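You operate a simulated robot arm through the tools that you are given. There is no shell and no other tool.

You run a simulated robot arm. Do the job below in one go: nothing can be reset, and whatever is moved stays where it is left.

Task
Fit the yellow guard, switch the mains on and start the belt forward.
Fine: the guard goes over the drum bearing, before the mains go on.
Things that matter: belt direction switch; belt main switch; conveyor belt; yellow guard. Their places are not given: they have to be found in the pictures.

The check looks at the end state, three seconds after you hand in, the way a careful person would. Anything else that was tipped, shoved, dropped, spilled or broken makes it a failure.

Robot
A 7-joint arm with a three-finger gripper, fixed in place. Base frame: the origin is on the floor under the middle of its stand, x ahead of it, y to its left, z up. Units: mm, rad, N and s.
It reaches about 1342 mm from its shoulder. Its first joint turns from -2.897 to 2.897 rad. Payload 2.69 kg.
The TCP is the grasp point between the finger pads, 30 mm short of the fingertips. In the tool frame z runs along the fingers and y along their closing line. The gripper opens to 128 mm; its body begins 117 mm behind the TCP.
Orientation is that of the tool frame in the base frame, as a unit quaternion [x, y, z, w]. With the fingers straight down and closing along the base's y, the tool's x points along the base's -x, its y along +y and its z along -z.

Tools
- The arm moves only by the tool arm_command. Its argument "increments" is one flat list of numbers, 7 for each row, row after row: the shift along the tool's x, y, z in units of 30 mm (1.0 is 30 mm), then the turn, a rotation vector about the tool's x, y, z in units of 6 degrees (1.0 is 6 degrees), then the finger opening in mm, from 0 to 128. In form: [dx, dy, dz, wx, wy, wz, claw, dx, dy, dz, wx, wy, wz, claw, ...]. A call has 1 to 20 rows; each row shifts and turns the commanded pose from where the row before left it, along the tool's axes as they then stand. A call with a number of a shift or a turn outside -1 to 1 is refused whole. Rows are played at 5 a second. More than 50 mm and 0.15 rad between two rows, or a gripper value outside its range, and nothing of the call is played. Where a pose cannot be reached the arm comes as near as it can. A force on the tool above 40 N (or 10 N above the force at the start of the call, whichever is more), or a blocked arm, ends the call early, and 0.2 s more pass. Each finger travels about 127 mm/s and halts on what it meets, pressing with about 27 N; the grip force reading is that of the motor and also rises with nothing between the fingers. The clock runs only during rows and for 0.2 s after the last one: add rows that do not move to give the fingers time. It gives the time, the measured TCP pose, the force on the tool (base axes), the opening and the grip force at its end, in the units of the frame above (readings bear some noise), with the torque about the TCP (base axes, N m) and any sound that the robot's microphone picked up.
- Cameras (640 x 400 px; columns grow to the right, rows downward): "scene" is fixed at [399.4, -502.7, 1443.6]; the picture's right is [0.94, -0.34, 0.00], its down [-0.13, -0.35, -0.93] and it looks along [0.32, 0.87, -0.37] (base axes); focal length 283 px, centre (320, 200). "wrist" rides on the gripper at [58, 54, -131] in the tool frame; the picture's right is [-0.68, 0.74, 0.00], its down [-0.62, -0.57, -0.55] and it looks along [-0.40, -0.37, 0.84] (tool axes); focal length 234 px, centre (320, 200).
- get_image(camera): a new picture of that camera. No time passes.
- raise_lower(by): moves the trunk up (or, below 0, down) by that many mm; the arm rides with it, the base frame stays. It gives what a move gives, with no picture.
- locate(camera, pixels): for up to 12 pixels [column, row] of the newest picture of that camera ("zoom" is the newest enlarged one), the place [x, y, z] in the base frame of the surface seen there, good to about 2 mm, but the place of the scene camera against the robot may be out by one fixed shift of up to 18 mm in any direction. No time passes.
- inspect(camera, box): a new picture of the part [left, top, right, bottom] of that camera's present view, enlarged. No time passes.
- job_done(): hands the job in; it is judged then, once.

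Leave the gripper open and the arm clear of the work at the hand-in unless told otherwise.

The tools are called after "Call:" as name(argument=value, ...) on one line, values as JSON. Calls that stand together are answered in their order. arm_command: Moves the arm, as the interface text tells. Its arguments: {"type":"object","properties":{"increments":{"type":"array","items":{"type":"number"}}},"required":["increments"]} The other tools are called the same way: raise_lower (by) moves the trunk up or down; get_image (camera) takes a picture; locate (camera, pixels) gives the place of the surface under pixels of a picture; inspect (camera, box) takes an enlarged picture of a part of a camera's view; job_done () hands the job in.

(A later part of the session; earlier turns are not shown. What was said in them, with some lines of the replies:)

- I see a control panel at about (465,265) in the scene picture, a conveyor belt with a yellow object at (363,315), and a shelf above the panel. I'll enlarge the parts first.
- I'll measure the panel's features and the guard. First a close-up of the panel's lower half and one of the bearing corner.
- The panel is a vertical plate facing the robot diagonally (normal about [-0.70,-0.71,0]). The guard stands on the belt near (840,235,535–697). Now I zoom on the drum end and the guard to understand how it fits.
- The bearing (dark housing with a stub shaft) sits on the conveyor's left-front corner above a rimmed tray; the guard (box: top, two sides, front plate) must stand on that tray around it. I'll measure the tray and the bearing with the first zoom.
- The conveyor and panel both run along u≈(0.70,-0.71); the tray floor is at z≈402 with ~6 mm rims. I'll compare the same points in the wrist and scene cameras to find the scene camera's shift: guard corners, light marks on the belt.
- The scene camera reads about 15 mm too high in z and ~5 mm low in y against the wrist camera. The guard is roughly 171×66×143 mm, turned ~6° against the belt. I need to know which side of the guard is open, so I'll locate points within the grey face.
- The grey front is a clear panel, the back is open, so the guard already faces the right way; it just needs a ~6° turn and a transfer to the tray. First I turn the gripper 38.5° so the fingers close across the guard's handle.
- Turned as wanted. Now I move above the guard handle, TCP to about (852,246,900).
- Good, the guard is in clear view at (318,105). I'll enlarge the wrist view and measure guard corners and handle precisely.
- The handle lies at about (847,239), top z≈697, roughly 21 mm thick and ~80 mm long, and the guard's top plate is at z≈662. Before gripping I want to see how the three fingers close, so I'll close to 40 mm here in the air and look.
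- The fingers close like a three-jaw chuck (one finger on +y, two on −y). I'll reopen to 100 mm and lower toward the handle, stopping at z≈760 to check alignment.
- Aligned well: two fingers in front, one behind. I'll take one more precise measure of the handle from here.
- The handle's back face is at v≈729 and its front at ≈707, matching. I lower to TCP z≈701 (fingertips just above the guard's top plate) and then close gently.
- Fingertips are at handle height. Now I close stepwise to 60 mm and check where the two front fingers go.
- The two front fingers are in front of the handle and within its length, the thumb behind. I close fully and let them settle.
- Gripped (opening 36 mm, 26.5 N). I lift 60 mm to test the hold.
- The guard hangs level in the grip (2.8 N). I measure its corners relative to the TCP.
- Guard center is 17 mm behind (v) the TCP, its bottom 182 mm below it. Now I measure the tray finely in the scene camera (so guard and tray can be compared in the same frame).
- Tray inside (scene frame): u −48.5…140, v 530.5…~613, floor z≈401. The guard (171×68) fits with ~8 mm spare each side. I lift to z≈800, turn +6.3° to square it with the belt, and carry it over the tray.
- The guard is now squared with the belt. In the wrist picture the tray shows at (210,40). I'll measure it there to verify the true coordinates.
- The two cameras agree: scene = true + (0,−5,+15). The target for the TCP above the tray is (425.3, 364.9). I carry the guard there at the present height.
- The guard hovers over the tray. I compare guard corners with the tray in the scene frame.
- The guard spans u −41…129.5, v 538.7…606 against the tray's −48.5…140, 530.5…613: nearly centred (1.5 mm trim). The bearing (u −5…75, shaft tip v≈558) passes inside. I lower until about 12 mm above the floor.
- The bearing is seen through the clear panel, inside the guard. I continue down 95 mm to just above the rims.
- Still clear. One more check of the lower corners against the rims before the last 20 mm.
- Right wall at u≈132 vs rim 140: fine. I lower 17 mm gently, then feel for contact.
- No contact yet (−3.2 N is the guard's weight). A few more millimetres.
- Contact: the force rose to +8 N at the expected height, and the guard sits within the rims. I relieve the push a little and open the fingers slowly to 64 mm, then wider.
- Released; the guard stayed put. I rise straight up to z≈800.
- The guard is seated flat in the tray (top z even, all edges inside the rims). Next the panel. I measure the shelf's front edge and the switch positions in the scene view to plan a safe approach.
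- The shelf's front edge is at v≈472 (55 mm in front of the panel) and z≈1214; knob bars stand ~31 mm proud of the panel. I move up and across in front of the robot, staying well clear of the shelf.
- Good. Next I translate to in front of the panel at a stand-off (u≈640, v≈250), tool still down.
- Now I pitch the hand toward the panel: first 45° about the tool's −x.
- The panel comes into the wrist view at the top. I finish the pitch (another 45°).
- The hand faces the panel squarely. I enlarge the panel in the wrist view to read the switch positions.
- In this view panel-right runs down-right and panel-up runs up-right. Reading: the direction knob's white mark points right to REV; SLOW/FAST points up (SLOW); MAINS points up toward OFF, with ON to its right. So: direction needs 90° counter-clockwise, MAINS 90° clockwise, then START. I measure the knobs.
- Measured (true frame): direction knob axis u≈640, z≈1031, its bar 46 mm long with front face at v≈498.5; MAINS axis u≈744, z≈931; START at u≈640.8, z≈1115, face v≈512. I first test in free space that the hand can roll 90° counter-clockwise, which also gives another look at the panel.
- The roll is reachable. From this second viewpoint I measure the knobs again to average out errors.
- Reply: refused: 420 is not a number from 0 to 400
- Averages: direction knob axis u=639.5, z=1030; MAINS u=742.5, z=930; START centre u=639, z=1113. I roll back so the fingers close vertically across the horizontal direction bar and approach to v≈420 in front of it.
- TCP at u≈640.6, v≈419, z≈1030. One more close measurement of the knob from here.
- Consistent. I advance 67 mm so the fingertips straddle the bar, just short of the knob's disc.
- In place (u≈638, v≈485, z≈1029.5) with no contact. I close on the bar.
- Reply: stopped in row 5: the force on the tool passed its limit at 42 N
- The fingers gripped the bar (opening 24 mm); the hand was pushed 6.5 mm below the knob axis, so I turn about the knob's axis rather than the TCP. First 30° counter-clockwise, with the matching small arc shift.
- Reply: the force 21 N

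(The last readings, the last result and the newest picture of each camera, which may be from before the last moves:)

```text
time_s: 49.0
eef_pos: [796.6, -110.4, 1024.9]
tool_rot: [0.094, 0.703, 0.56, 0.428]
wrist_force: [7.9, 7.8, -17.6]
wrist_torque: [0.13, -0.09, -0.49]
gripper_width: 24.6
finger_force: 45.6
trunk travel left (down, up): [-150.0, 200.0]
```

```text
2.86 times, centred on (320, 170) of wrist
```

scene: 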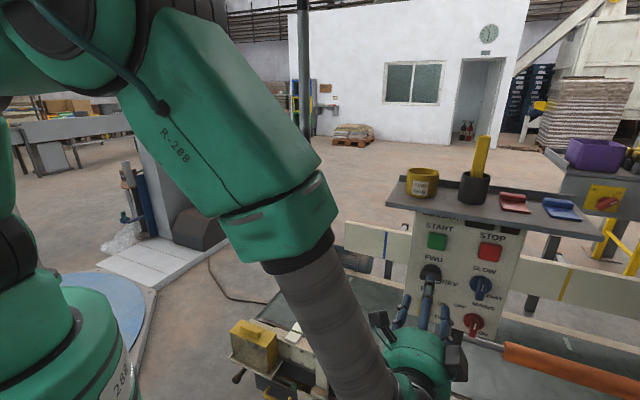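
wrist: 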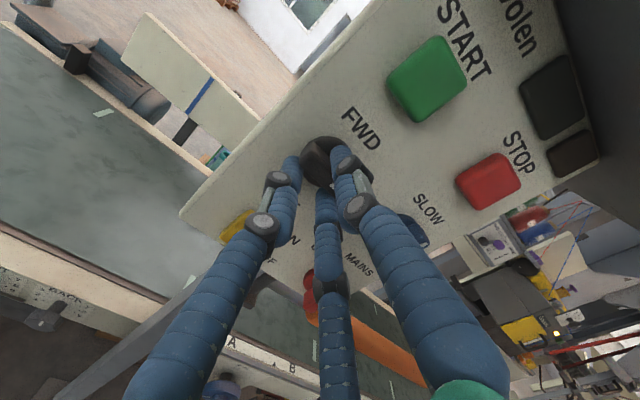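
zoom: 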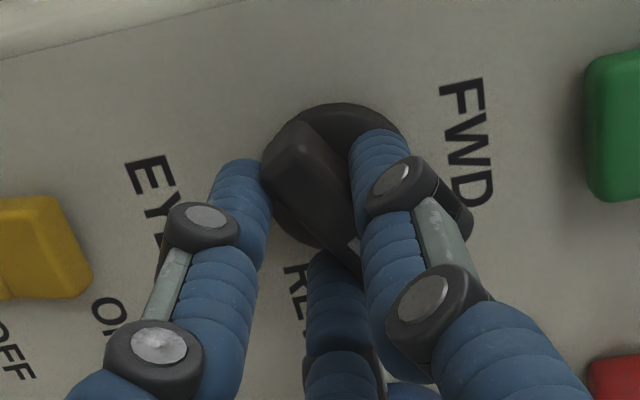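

The knob is turning with the hand (the white mark now slopes upward). I continue another 60°.

Call:
arm_command(increments=[-0.023, -0.005, 0, 0, 0, -1, 0, -0.023, -0.005, 0, 0, 0, -1, 0, -0.023, -0.005, 0, 0, 0, -1, 0, -0.023, -0.005, 0, 0, 0, -1, 0, -0.023, -0.005, 0, 0, 0, -1, 0, -0.023, -0.005, 0, 0, 0, -1, 0, -0.023, -0.005, 0, 0, 0, -1, 0, -0.023, -0.005, 0, 0, 0, -1, 0, -0.023, -0.005, 0, 0, 0, -1, 0, -0.023, -0.005, 0, 0, 0, -1, 0])

Call:
inspect(camera="scene", box=[415, 245, 465, 300])

Call:
inspect(camera="wrist", box=[260, 100, 380, 240])

```text
time_s: 50.6
eef_pos: [797.8, -112.0, 1026.4]
tool_rot: [-0.147, 0.695, 0.382, 0.591]
wrist_force: [19.2, 1.8, -12.8]
wrist_torque: [0.17, -0.24, -0.31]
gripper_width: 24.4
finger_force: 44.6
trunk travel left (down, up): [-150.0, 200.0]
stopped in row 7: the force on the tool passed its limit at 40 N (the readings are from after the stop); the commanded pose is now the measured one
```

```text
7.27 times, centred on (440, 272) of scene
```

zoom: 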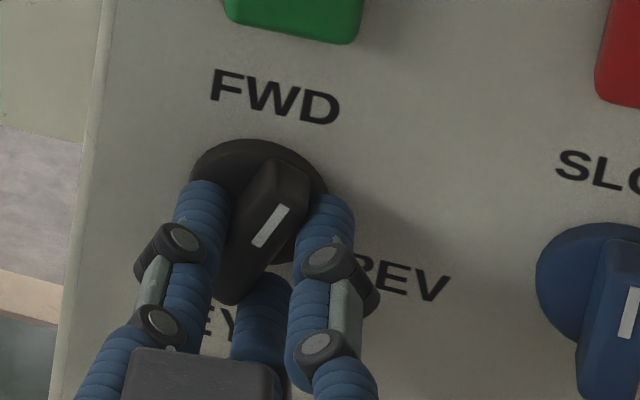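

```text
2.86 times, centred on (320, 170) of wrist
```

zoom: 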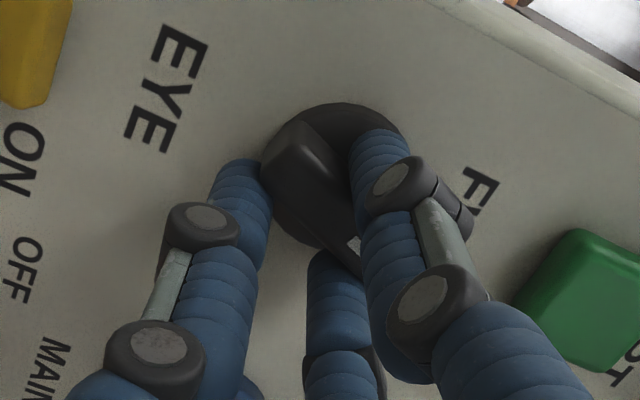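

The hand has turned 69° and the mark points up-right; lateral load stopped it. I shift ~1.7 mm to relieve the side force and continue the remaining ~21° in small steps.

Call:
arm_command(increments=[0, -0.055, 0, 0, 0, 0, 0, -0.012, -0.003, 0, 0, 0, -0.5, 0, -0.012, -0.003, 0, 0, 0, -0.5, 0, -0.012, -0.003, 0, 0, 0, -0.5, 0, -0.012, -0.003, 0, 0, 0, -0.5, 0])

Call:
inspect(camera="scene", box=[415, 245, 465, 300])

```text
time_s: 51.8
eef_pos: [800.0, -112.1, 1027.6]
tool_rot: [-0.221, 0.674, 0.319, 0.628]
wrist_force: [14.3, 20.5, -10.6]
wrist_torque: [-0.05, -0.1, 0.11]
gripper_width: 24.4
finger_force: 44.8
trunk travel left (down, up): [-150.0, 200.0]
```

```text
7.27 times, centred on (440, 272) of scene
```

zoom: 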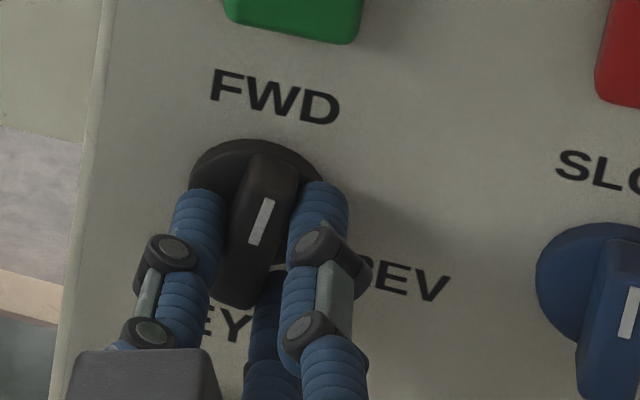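

At 81°; nearly there. Final ~12° (with a slight overshoot into the stop) and a small advance to relieve the pull.

Call:
arm_command(increments=[-0.012, -0.003, 0.02, 0, 0, -0.5, 0, -0.012, -0.003, 0.02, 0, 0, -0.5, 0, -0.012, -0.003, 0.02, 0, 0, -0.5, 0, -0.012, -0.003, 0, 0, 0, -0.5, 0, 0, 0, 0, 0, 0, 0, 0])

Call:
inspect(camera="scene", box=[415, 245, 465, 300])

```text
time_s: 53.0
eef_pos: [800.3, -111.0, 1028.0]
tool_rot: [-0.289, 0.648, 0.251, 0.658]
wrist_force: [-14.5, -3.8, -19.8]
wrist_torque: [0.68, 1.48, 0.42]
gripper_width: 24.7
finger_force: 45.0
trunk travel left (down, up): [-150.0, 200.0]
```

```text
7.27 times, centred on (440, 272) of scene
```

zoom: 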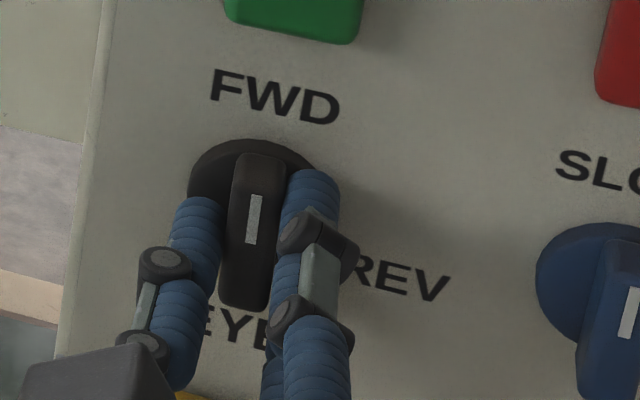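

The mark is now vertical, parallel to the SLOW knob's: it points up to FWD, and the torque shows it is at its stop. I open the fingers and back away.

Call:
arm_command(increments=[0, 0, 0, 0, 0, 0.4, 30, 0, 0, 0, 0, 0, 0, 45, 0, 0, 0, 0, 0, 0, 70, 0, 0, 0, 0, 0, 0, 70])

Call:
inspect(camera="scene", box=[415, 245, 465, 300])

```text
time_s: 54.0
eef_pos: [801.1, -111.6, 1030.6]
tool_rot: [-0.278, 0.653, 0.266, 0.653]
wrist_force: [0.6, 0.7, 0.5]
wrist_torque: [0.0, 0.0, 0.01]
gripper_width: 69.9
finger_force: 0.0
trunk travel left (down, up): [-150.0, 200.0]
```

```text
7.27 times, centred on (440, 272) of scene
```

zoom: 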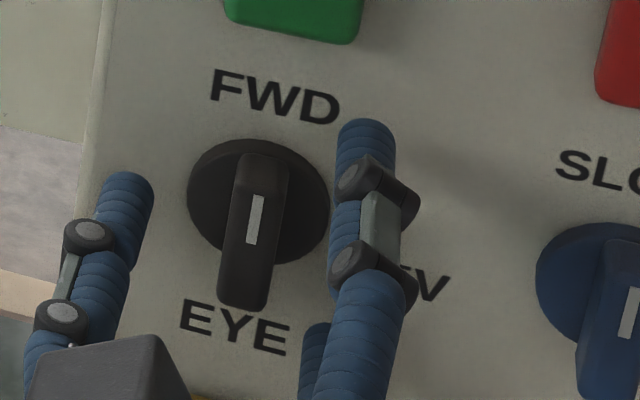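

The direction switch stays at FWD. I back off ~70 mm and move, retracted, across to the MAINS knob (hand already rolled for its vertical bar).

Call:
arm_command(increments=[0, 0, -0.8, 0, 0, 0, 70, 0, 0, -0.8, 0, 0, 0, 70, 0, 0, -0.7, 0, 0, 0.15, 70, 0.67, -0.69, 0, 0, 0, 0, 70, 0.67, -0.69, 0, 0, 0, 0, 70, 0.67, -0.69, 0, 0, 0, 0, 70, 0.67, -0.69, 0, 0, 0, 0, 70, 0.67, -0.69, 0, 0, 0, 0, 70, 0, 0, 0, 0, 0, 0, 70])

Call:
get_image(camera="wrist")

Call:
get_image(camera="scene")

```text
time_s: 56.0
eef_pos: [825.6, -234.5, 929.2]
tool_rot: [-0.271, 0.656, 0.27, 0.651]
wrist_force: [0.5, -0.2, 0.4]
wrist_torque: [0.07, -0.04, 0.01]
gripper_width: 69.9
finger_force: 0.1
trunk travel left (down, up): [-150.0, 200.0]
```

```text
taken
```

wrist: 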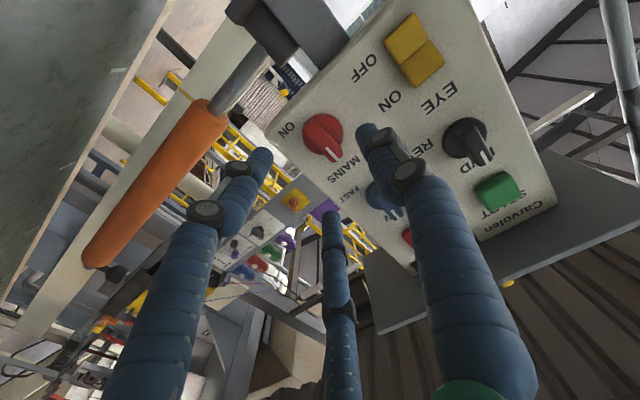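

```text
taken
```

scene: 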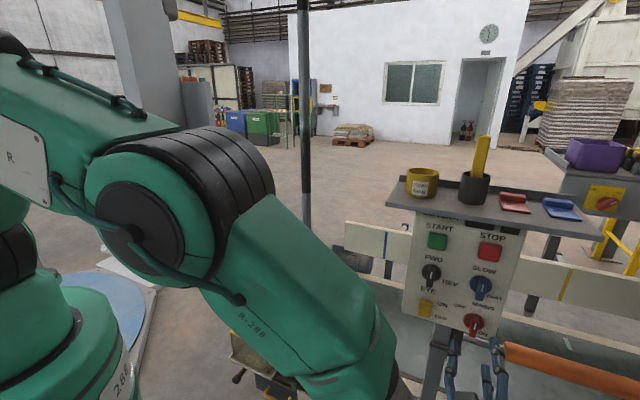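

At the MAINS knob's front (u≈749.6, v≈418, z≈929). I check the knob's position and the orange roller's rod close to it.

Call:
locate(camera="wrist", pixels=[[237, 85], [210, 110], [250, 65], [265, 25], [320, 133], [335, 152], [312, 122], [325, 140], [305, 135], [338, 132], [290, 125], [150, 180]])

Call:
inspect(camera="wrist", box=[270, 80, 370, 190])

```text
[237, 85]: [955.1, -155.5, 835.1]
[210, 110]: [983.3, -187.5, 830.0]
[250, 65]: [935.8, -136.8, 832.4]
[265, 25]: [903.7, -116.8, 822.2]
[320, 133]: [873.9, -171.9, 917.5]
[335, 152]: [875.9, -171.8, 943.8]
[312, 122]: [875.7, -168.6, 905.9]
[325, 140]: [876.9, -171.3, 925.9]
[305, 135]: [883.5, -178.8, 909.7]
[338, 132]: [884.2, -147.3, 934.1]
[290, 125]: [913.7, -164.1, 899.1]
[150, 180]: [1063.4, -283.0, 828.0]
```

```text
3.64 times, centred on (320, 135) of wrist
```

zoom: 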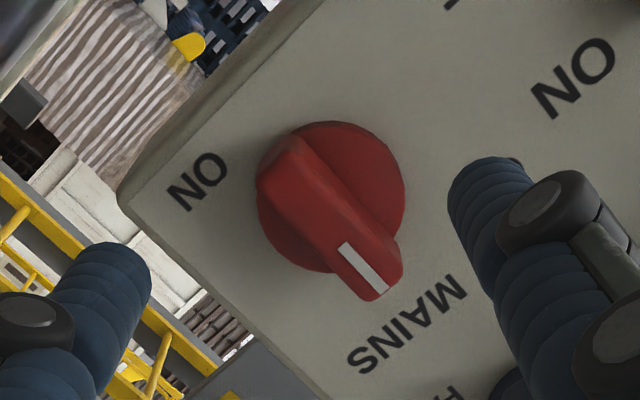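

The rod is well behind and below. The MAINS bar is centred at u≈741.5, z≈930, pointing up. I advance 68 mm so the fingertips straddle the bar.

Call:
arm_command(increments=[0, 0.05, 0.6, 0, 0, 0, 70, 0, 0, 0.6, 0, 0, 0, 70, 0, 0, 0.6, 0, 0, 0, 70, 0, 0, 0.45, 0, 0, 0, 70, 0, 0, 0, 0, 0, 0, 70])

Call:
inspect(camera="scene", box=[420, 260, 520, 370])

Call:
get_image(camera="wrist")

```text
time_s: 57.2
eef_pos: [872.2, -185.0, 928.6]
tool_rot: [-0.27, 0.656, 0.27, 0.651]
wrist_force: [-0.6, 0.5, -0.3]
wrist_torque: [0.0, -0.02, -0.01]
gripper_width: 70.1
finger_force: 0.1
trunk travel left (down, up): [-150.0, 200.0]
```

```text
3.64 times, centred on (470, 315) of scene
```

zoom: 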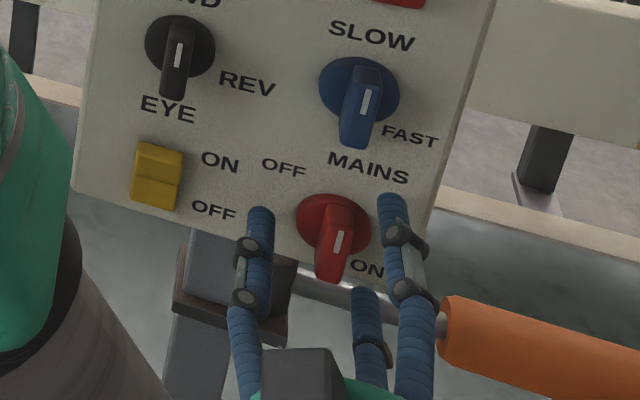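

```text
taken
```

wrist: 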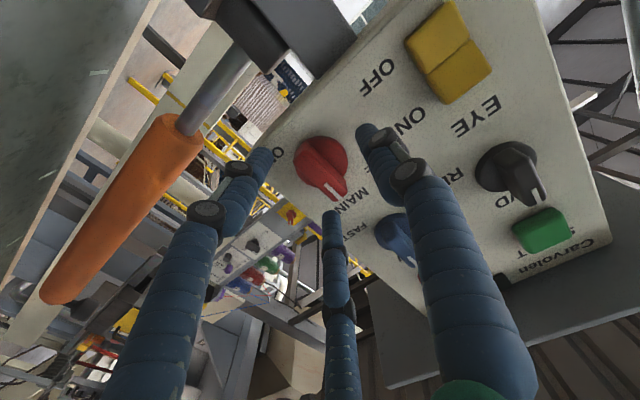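

Straddling the bar. I close the fingers.

Call:
arm_command(increments=[0, 0, 0, 0, 0, 0, 50, 0, 0, 0, 0, 0, 0, 36, 0, 0, 0, 0, 0, 0, 28, 0, 0, 0, 0, 0, 0, 20, 0, 0, 0, 0, 0, 0, 10, 0, 0, 0, 0, 0, 0, 0, 0, 0, 0, 0, 0, 0, 0])

Call:
inspect(camera="scene", box=[420, 260, 520, 370])

```text
time_s: 58.8
eef_pos: [874.2, -187.6, 930.7]
tool_rot: [-0.27, 0.656, 0.268, 0.652]
wrist_force: [28.9, -24.4, 5.4]
wrist_torque: [-0.17, 0.11, -0.78]
gripper_width: 24.1
finger_force: 45.1
trunk travel left (down, up): [-150.0, 200.0]
```

```text
3.64 times, centred on (470, 315) of scene
```

zoom: 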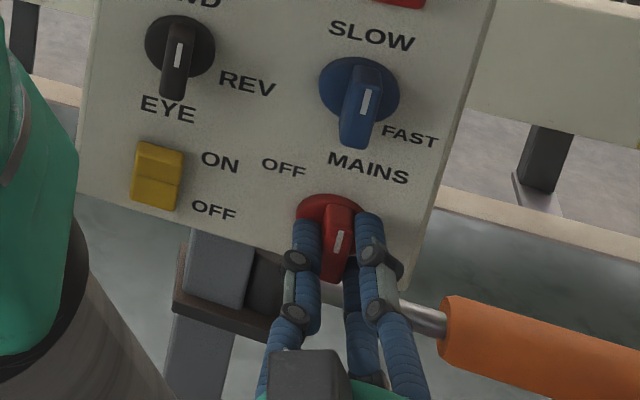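

Gripped (24 mm). There is a ~38 N side load toward +u, so I relieve it by 3 mm before turning.

Call:
arm_command(increments=[0, -0.05, 0, 0, 0, 0, 0, 0, -0.05, 0, 0, 0, 0, 0, 0, 0, 0, 0, 0, 0, 0])

```text
time_s: 59.6
eef_pos: [874.2, -187.3, 929.8]
tool_rot: [-0.272, 0.655, 0.271, 0.651]
wrist_force: [20.5, 1.2, 15.8]
wrist_torque: [0.92, -0.81, -0.24]
gripper_width: 24.2
finger_force: 45.3
trunk travel left (down, up): [-150.0, 200.0]
```

Load is lower. Now I turn the MAINS clockwise: 30° first, with the matching arc about the knob axis.

Call:
arm_command(increments=[-0.03, -0.03, 0.02, 0, 0, 0, 0, 0.026, 0.001, 0.01, 0, 0, 1, 0, 0.026, 0.001, 0, 0, 0, 1, 0, 0.026, 0.001, 0, 0, 0, 1, 0, 0.026, 0.001, 0, 0, 0, 1, 0, 0.026, 0.001, 0, 0, 0, 1, 0])

Call:
inspect(camera="scene", box=[440, 285, 510, 355])

```text
time_s: 61.0
eef_pos: [874.1, -188.4, 925.8]
tool_rot: [-0.092, 0.703, 0.43, 0.559]
wrist_force: [2.8, 9.4, 14.3]
wrist_torque: [-0.13, 0.2, 0.65]
gripper_width: 24.3
finger_force: 45.1
trunk travel left (down, up): [-150.0, 200.0]
```

```text
5.71 times, centred on (475, 320) of scene
```

zoom: 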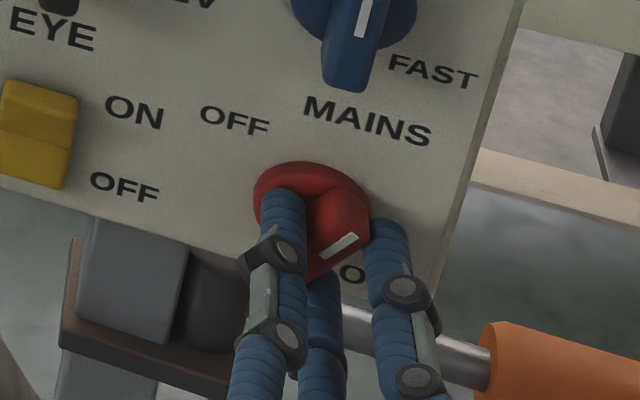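

It is turning clockwise smoothly. Another 36°.

Call:
arm_command(increments=[0.026, 0.001, 0, 0, 0, 1, 0, 0.026, 0.001, 0, 0, 0, 1, 0, 0.026, 0.001, 0, 0, 0, 1, 0, 0.026, 0.001, 0, 0, 0, 1, 0, 0.026, 0.001, 0, 0, 0, 1, 0, 0.026, 0.001, 0, 0, 0, 1, 0])

Call:
inspect(camera="scene", box=[440, 285, 510, 355])

```text
time_s: 62.4
eef_pos: [872.6, -185.8, 923.8]
tool_rot: [0.13, 0.697, 0.582, 0.399]
wrist_force: [12.1, -0.1, 14.2]
wrist_torque: [0.28, -0.1, 0.5]
gripper_width: 24.2
finger_force: 45.2
trunk travel left (down, up): [-150.0, 200.0]
```

```text
5.71 times, centred on (475, 320) of scene
```

zoom: 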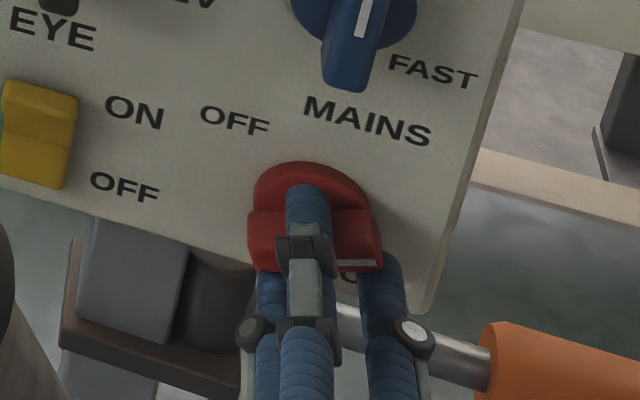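

66° turned, mark nearly horizontal. The last ~24–27° in half steps up to the stop.

Call:
arm_command(increments=[0.026, 0.001, 0, 0, 0, 1, 0, 0.026, 0.001, 0, 0, 0, 1, 0, 0.013, 0.0, 0, 0, 0, 0.5, 0, 0.013, 0.0, 0, 0, 0, 0.5, 0, 0.013, 0.0, 0, 0, 0, 0.5, 0, 0.013, 0.0, 0, 0, 0, 0.5, 0, 0, 0, 0, 0, 0, 0.4, 0])

Call:
inspect(camera="scene", box=[440, 285, 510, 355])

```text
time_s: 64.0
eef_pos: [870.6, -184.2, 923.2]
tool_rot: [0.286, 0.649, 0.657, 0.256]
wrist_force: [31.5, -18.7, 9.3]
wrist_torque: [-0.53, -1.24, -1.2]
gripper_width: 24.3
finger_force: 44.9
trunk travel left (down, up): [-150.0, 200.0]
```

```text
5.71 times, centred on (475, 320) of scene
```

zoom: 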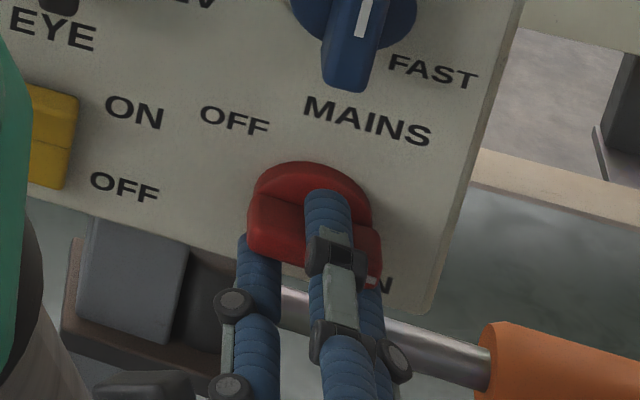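

The bar lies along the reading direction (pointing right, toward ON) and the torque jumped: it's at its stop. I release with a slight back-off turn and open.

Call:
arm_command(increments=[0, 0, 0, 0, 0, -0.3, 30, 0, 0, 0, 0, 0, 0, 45, 0, 0, 0, 0, 0, 0, 70, 0, 0, 0, 0, 0, 0, 70])

Call:
inspect(camera="scene", box=[440, 285, 510, 355])

```text
time_s: 65.0
eef_pos: [870.2, -181.9, 922.7]
tool_rot: [0.275, 0.653, 0.653, 0.266]
wrist_force: [0.2, 0.1, 0.0]
wrist_torque: [-0.02, -0.01, 0.05]
gripper_width: 70.2
finger_force: 0.1
trunk travel left (down, up): [-150.0, 200.0]
```

```text
5.71 times, centred on (475, 320) of scene
```

zoom: 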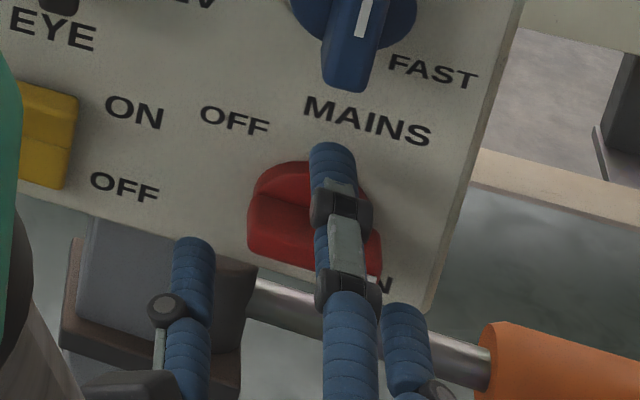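

Released. I back off 75 mm and look at the whole panel.

Call:
arm_command(increments=[0, 0, -0.8, 0, 0, 0, 70, 0, 0, -0.9, 0, 0, 0, 70, 0, 0, -0.9, 0, 0, 0, 70, 0, 0, -0.9, 0, 0, 0, 70, 0, 0, 0, 0, 0, 0, 70])

Call:
get_image(camera="wrist")

Call:
get_image(camera="scene")

Call:
inspect(camera="scene", box=[400, 205, 520, 345])

```text
time_s: 66.2
eef_pos: [795.6, -257.1, 922.3]
tool_rot: [0.275, 0.654, 0.653, 0.266]
wrist_force: [-0.3, -0.3, 0.4]
wrist_torque: [0.02, 0.01, 0.04]
gripper_width: 70.1
finger_force: 0.1
trunk travel left (down, up): [-150.0, 200.0]
```

```text
taken
```

wrist: 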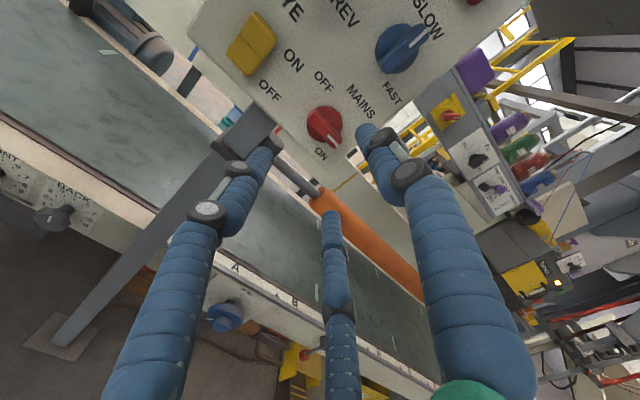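

```text
taken
```

scene: 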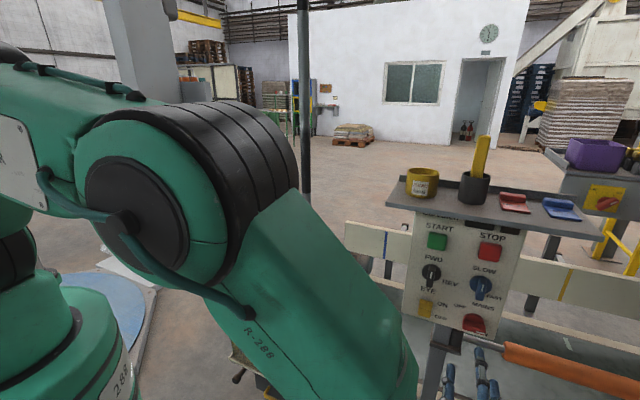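

```text
2.86 times, centred on (460, 275) of scene
```

zoom: 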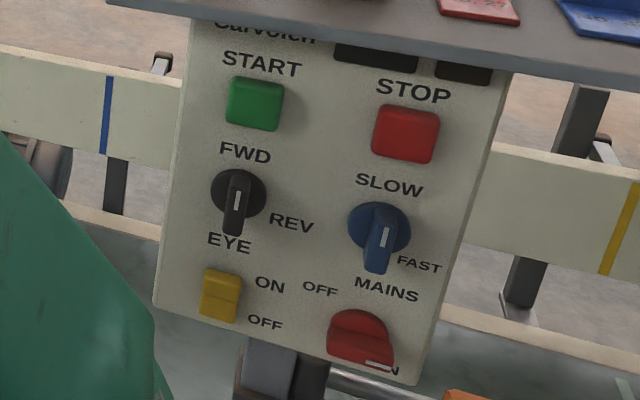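

Direction at FWD, MAINS pointing to ON. No belt sound yet, so START has to be pressed. I close the fingers and move, retracted, up in front of the green button (u=639, z=1113).

Call:
arm_command(increments=[0.351, 0.636, 0, 0, 0, 0, 40, 0.351, 0.636, 0, 0, 0, 0, 10, 0.351, 0.636, 0, 0, 0, 0, 0, 0.351, 0.636, 0, 0, 0, 0, 0, 0.351, 0.636, 0, 0, 0, 0, 0, 0.351, 0.636, 0, 0, 0, 0, 0, 0.351, 0.636, 0, 0, 0, 0, 0, 0.351, 0.636, 0, 0, 0, 0, 0, 0.351, 0.636, 0, 0, 0, 0, 0, 0.351, 0.636, 0, 0, 0, 0, 0, 0, 0, 0.7, 0, 0, 0, 0, 0, 0, 0.7, 0, 0, 0, 0, 0, 0, 0.3, 0, 0, 0, 0, 0, 0, 0, 0, 0, 0, 0])

Call:
get_image(camera="wrist")

Call:
get_image(camera="scene")

```text
time_s: 69.2
eef_pos: [759.0, -148.6, 1115.5]
tool_rot: [0.275, 0.653, 0.653, 0.266]
wrist_force: [0.3, -0.1, -0.1]
wrist_torque: [-0.03, 0.03, 0.02]
gripper_width: 2.2
finger_force: 26.9
trunk travel left (down, up): [-150.0, 200.0]
```

```text
taken
```

wrist: 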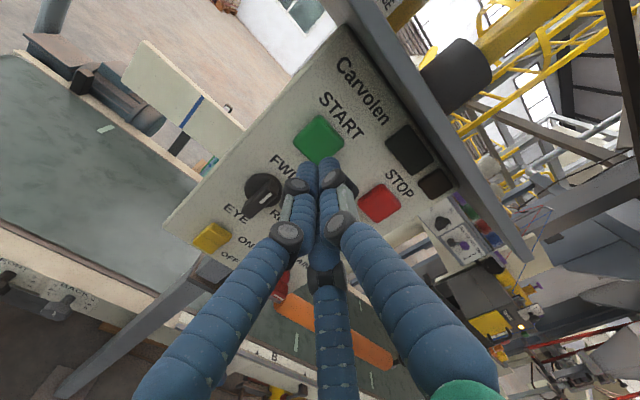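

```text
taken
```

scene: 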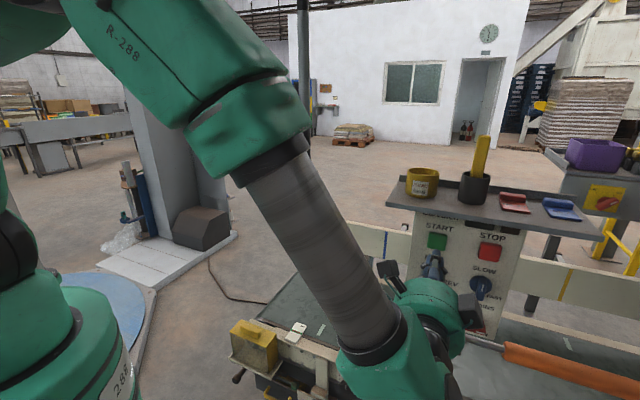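

Aligned (u≈642, z≈1115). I trim 3 mm and advance 42 mm, then creep until contact.

Call:
arm_command(increments=[0.09, -0.08, 0.5, 0, 0, 0, 0, 0, 0, 0.5, 0, 0, 0, 0, 0, 0, 0.4, 0, 0, 0, 0, 0, 0, 0, 0, 0, 0, 0])

Call:
inspect(camera="scene", box=[400, 205, 500, 315])

Call:
inspect(camera="wrist", box=[260, 90, 400, 240])

```text
time_s: 70.2
eef_pos: [786.9, -116.5, 1111.5]
tool_rot: [0.276, 0.653, 0.653, 0.267]
wrist_force: [0.4, 0.9, 0.5]
wrist_torque: [-0.02, -0.05, 0.0]
gripper_width: 1.9
finger_force: 27.2
trunk travel left (down, up): [-150.0, 200.0]
```

```text
3.64 times, centred on (450, 260) of scene
```

zoom: 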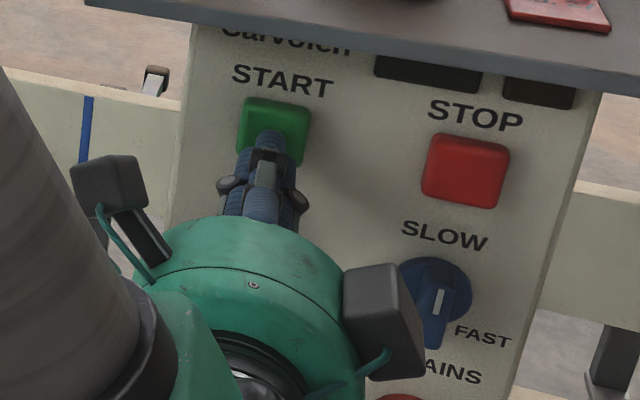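

```text
2.67 times, centred on (330, 165) of wrist
```

zoom: 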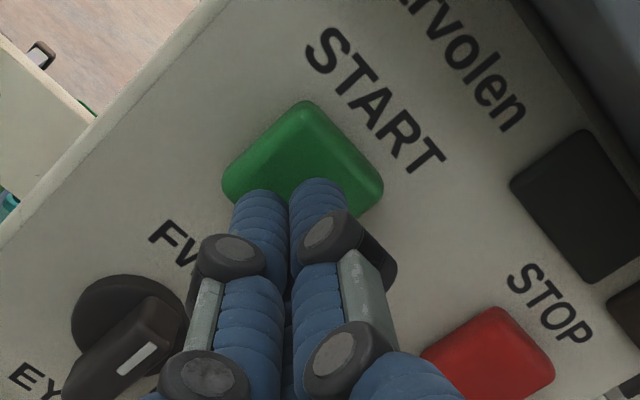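

Fingertips point at the button, ~8 mm away. I creep forward 3 mm per row.

Call:
arm_command(increments=[0, 0, 0.1, 0, 0, 0, 0, 0, 0, 0.1, 0, 0, 0, 0, 0, 0, 0.1, 0, 0, 0, 0, 0, 0, 0.1, 0, 0, 0, 0])

```text
time_s: 71.2
eef_pos: [794.9, -107.5, 1112.4]
tool_rot: [0.276, 0.653, 0.653, 0.266]
wrist_force: [0.9, -0.2, 0.0]
wrist_torque: [0.04, -0.01, 0.01]
gripper_width: 2.3
finger_force: 27.1
trunk travel left (down, up): [-150.0, 200.0]
```

Call:
arm_command(increments=[0, 0, 0.07, 0, 0, 0, 0, 0, 0, 0.07, 0, 0, 0, 0, 0, 0, 0.07, 0, 0, 0, 0])

```text
time_s: 72.0
eef_pos: [801.1, -104.3, 1112.0]
tool_rot: [0.275, 0.654, 0.653, 0.266]
wrist_force: [-4.6, -2.7, -2.6]
wrist_torque: [-0.01, -0.04, 0.05]
gripper_width: 6.2
finger_force: 31.9
trunk travel left (down, up): [-150.0, 200.0]
heard: click
```

A click was heard at contact. I withdraw and check whether the belt runs.

Call:
arm_command(increments=[0, 0, -0.3, 0, 0, 0, 0, 0, 0, -0.7, 0, 0, 0, 0, 0, 0, -0.9, 0, 0, 0, 0, 0, 0, -0.9, 0, 0, 0, 0, 0, 0, -0.5, 0, 0, 0, 0])

Call:
get_image(camera="wrist")

Call:
get_image(camera="scene")

```text
time_s: 73.2
eef_pos: [729.8, -173.0, 1112.0]
tool_rot: [0.276, 0.653, 0.653, 0.265]
wrist_force: [-0.6, -1.1, 0.5]
wrist_torque: [0.0, -0.01, -0.01]
gripper_width: 2.2
finger_force: 31.6
trunk travel left (down, up): [-150.0, 200.0]
```

```text
taken
```

wrist: 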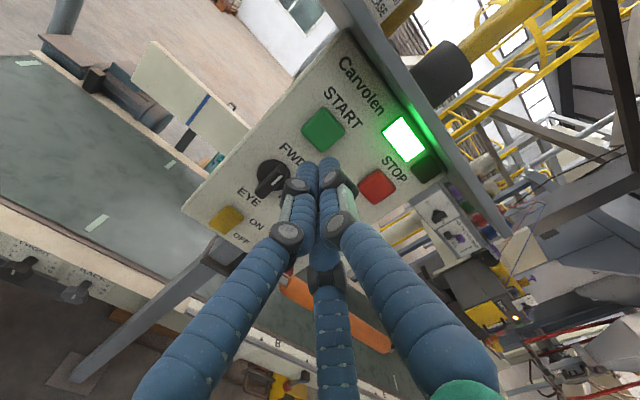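

```text
taken
```

scene: 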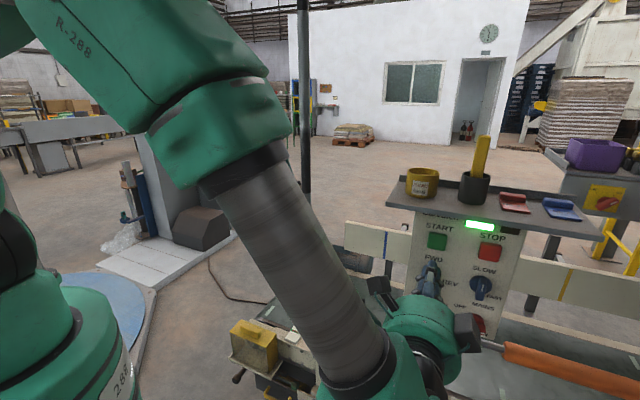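

The green lamp is lit and the belt's marks are moving – it runs. I retreat straight back from the panel, then check the belt's direction with pictures over time.

Call:
arm_command(increments=[0, 0, -0.8, 0, 0, 0, 0, 0, 0, -0.8, 0, 0, 0, 20, 0, 0, -0.8, 0, 0, 0, 60, 0, 0, -0.8, 0, 0, 0, 100, 0, 0, -0.8, 0, 0, 0, 128, 0, 0, -0.8, 0, 0, 0, 128])

Call:
get_image(camera="wrist")

Call:
get_image(camera="scene")

```text
time_s: 74.6
eef_pos: [627.5, -276.9, 1115.0]
tool_rot: [0.275, 0.653, 0.653, 0.266]
wrist_force: [0.6, -0.8, -0.3]
wrist_torque: [0.0, 0.03, 0.0]
gripper_width: 128.2
finger_force: 0.1
trunk travel left (down, up): [-150.0, 200.0]
```

```text
taken
```

wrist: 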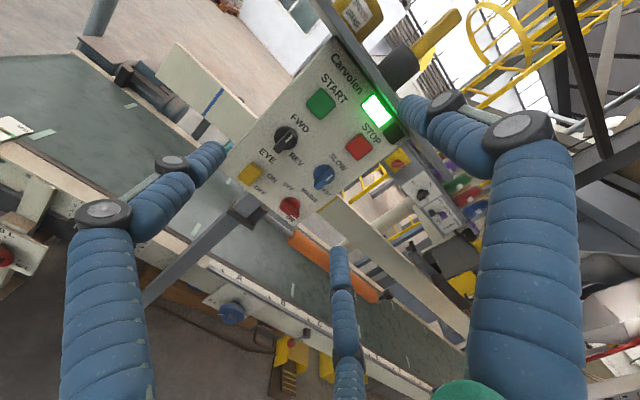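

```text
taken
```

scene: 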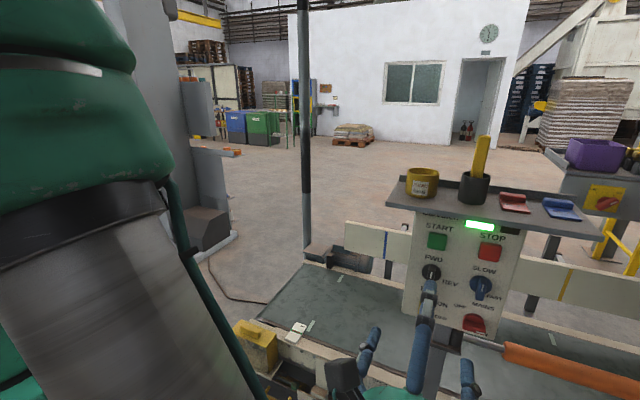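

All clear of the panel with the lamp on. I let 0.4 s pass to see which way the belt marks (now near (310,326) and (338,278)) travel.

Call:
arm_command(increments=[0, 0, 0, 0, 0, 0, 128])

Call:
get_image(camera="scene")

Call:
inspect(camera="scene", box=[225, 240, 420, 370])

```text
time_s: 75.0
eef_pos: [628.1, -276.6, 1114.9]
tool_rot: [0.275, 0.654, 0.653, 0.266]
wrist_force: [1.1, 0.2, 0.7]
wrist_torque: [0.01, -0.01, 0.02]
gripper_width: 128.1
finger_force: 0.0
trunk travel left (down, up): [-150.0, 200.0]
```

```text
taken
```

scene: 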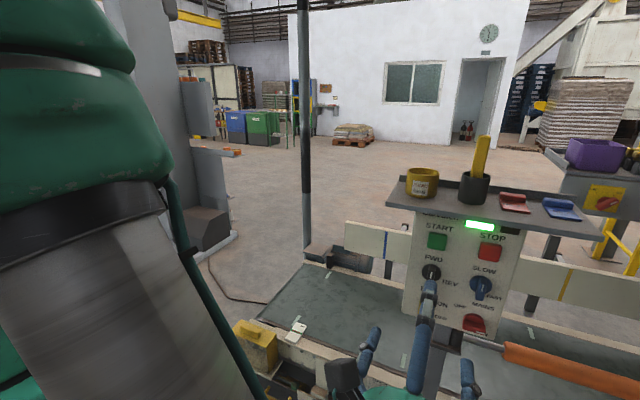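

```text
3.08 times, centred on (322, 305) of scene
```

zoom: 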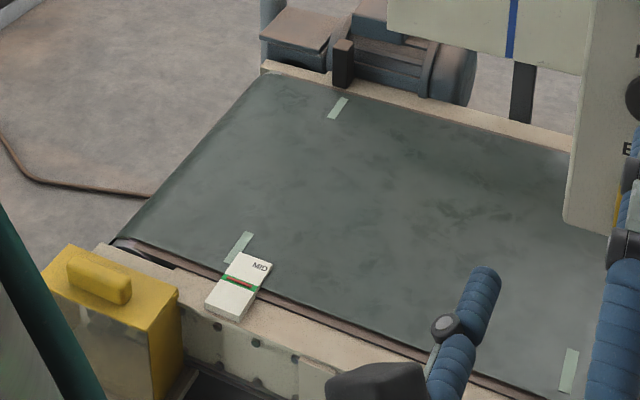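

The marks travel steadily along the belt with the direction switch at FWD and the lamp green. Now I bring the arm clear: pitch the hand back to pointing down.

Call:
arm_command(increments=[0, 0, 0, 1, 0, 0, 128, 0, 0, 0, 1, 0, 0, 128, 0, 0, 0, 1, 0, 0, 128, 0, 0, 0, 1, 0, 0, 128, 0, 0, 0, 1, 0, 0, 128, 0, 0, 0, 1, 0, 0, 128, 0, 0, 0, 1, 0, 0, 128, 0, 0, 0, 1, 0, 0, 128, 0, 0, 0, 1, 0, 0, 128, 0, 0, 0, 1, 0, 0, 128, 0, 0, 0, 1, 0, 0, 128, 0, 0, 0, 1, 0, 0, 128, 0, 0, 0, 1, 0, 0, 128, 0, 0, 0, 1, 0, 0, 128, 0, 0, 0, 1, 0, 0, 128])

Call:
arm_command(increments=[0.78, 0, -0.7, 0, 0, 0, 128, 0.78, 0, -0.7, 0, 0, 0, 128, 0.78, 0, -0.7, 0, 0, 0, 128, 0.78, 0, -0.7, 0, 0, 0, 128, 0.78, 0, -0.7, 0, 0, 0, 128, 0.78, 0, -0.7, 0, 0, 0, 128, 0.78, 0, -0.7, 0, 0, 0, 128, 0.78, 0, -0.7, 0, 0, 0, 128, 0.78, 0, -0.7, 0, 0, 0, 128, 0.78, 0, -0.7, 0, 0, 0, 128, 0, 0.7, 0, 0, 0, 0, 128, 0, 0.7, 0, 0, 0, 0, 128, 0, 0.7, 0, 0, 0, 0, 128, 0, 0.7, 0, 0, 0, 0, 128, 0, 0, 0, 0, 0, 0, 128])

Call:
get_image(camera="scene")

Call:
inspect(camera="scene", box=[225, 240, 420, 400])

Call:
inspect(camera="scene", box=[380, 130, 600, 350])

```text
time_s: 78.2
eef_pos: [629.3, -275.0, 1113.9]
tool_rot: [0.383, 0.924, -0.001, -0.007]
wrist_force: [0.5, -0.4, -0.2]
wrist_torque: [0.01, 0.02, 0.02]
gripper_width: 127.9
finger_force: 0.0
trunk travel left (down, up): [-150.0, 200.0]
```

```text
time_s: 81.4
eef_pos: [524.8, -51.7, 1324.7]
tool_rot: [0.383, 0.924, -0.001, -0.007]
wrist_force: [-0.4, 1.2, -0.3]
wrist_torque: [-0.04, 0.05, -0.01]
gripper_width: 128.1
finger_force: 0.0
trunk travel left (down, up): [-150.0, 200.0]
```

```text
taken
```

scene: 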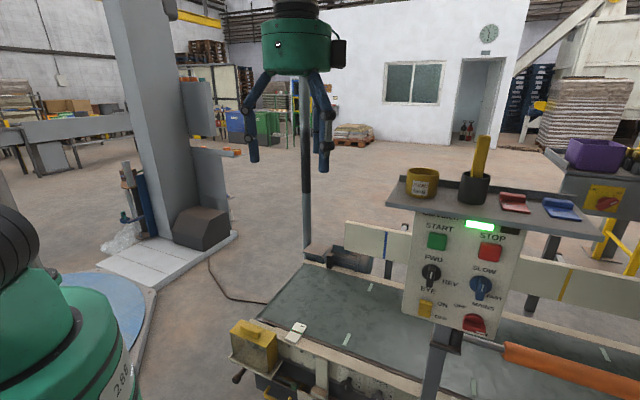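

```text
2.50 times, centred on (322, 320) of scene
```

zoom: 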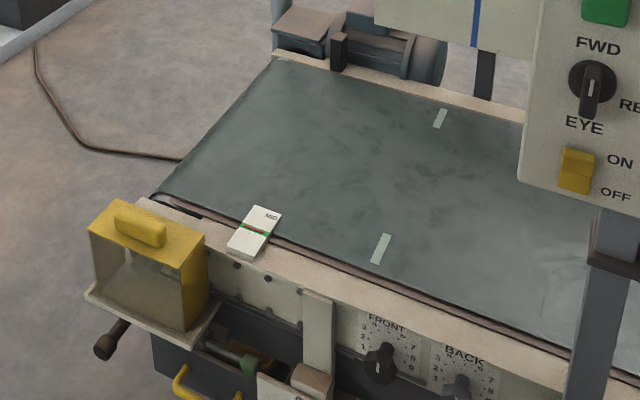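

```text
1.82 times, centred on (490, 240) of scene
```

zoom: 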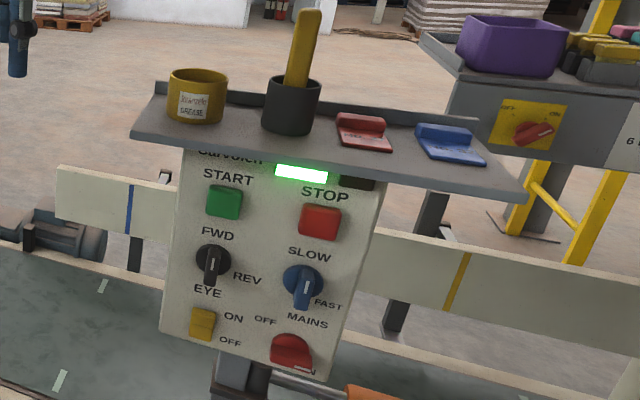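

Everything checks out: the guard is seated over the bearing in its tray, the direction switch points to FWD, MAINS points to ON, the green lamp is lit and the belt marks keep moving. The shelf items and other switches look untouched, and the arm is clear with the gripper open. I hand in.

Call:
job_done()

```text
The job is handed in.
```

The yellow guard is on, the mains are on and the belt is running forward. I've handed the job in but have no result from the check yet.

- **Guard:** it stands flat in the tray over the drum bearing, inside the rims on all sides. It was on before the mains went on.
- **Direction switch:** it was on REV. I turned it to FWD while the mains were still off.
- **Mains:** I turned the knob from OFF to ON, up to its stop. The panel's labels are spread out, so I took up as OFF and right as ON; the lamp and belt coming on afterwards fit that.
- **Start:** I pressed START and heard a click. The green lamp lit, and the marks on the belt have kept moving since. I'm relying on the FWD label for which way counts as forward.

The shelf items and the other switches look as they did at the start. The arm is clear of the work with the gripper open.
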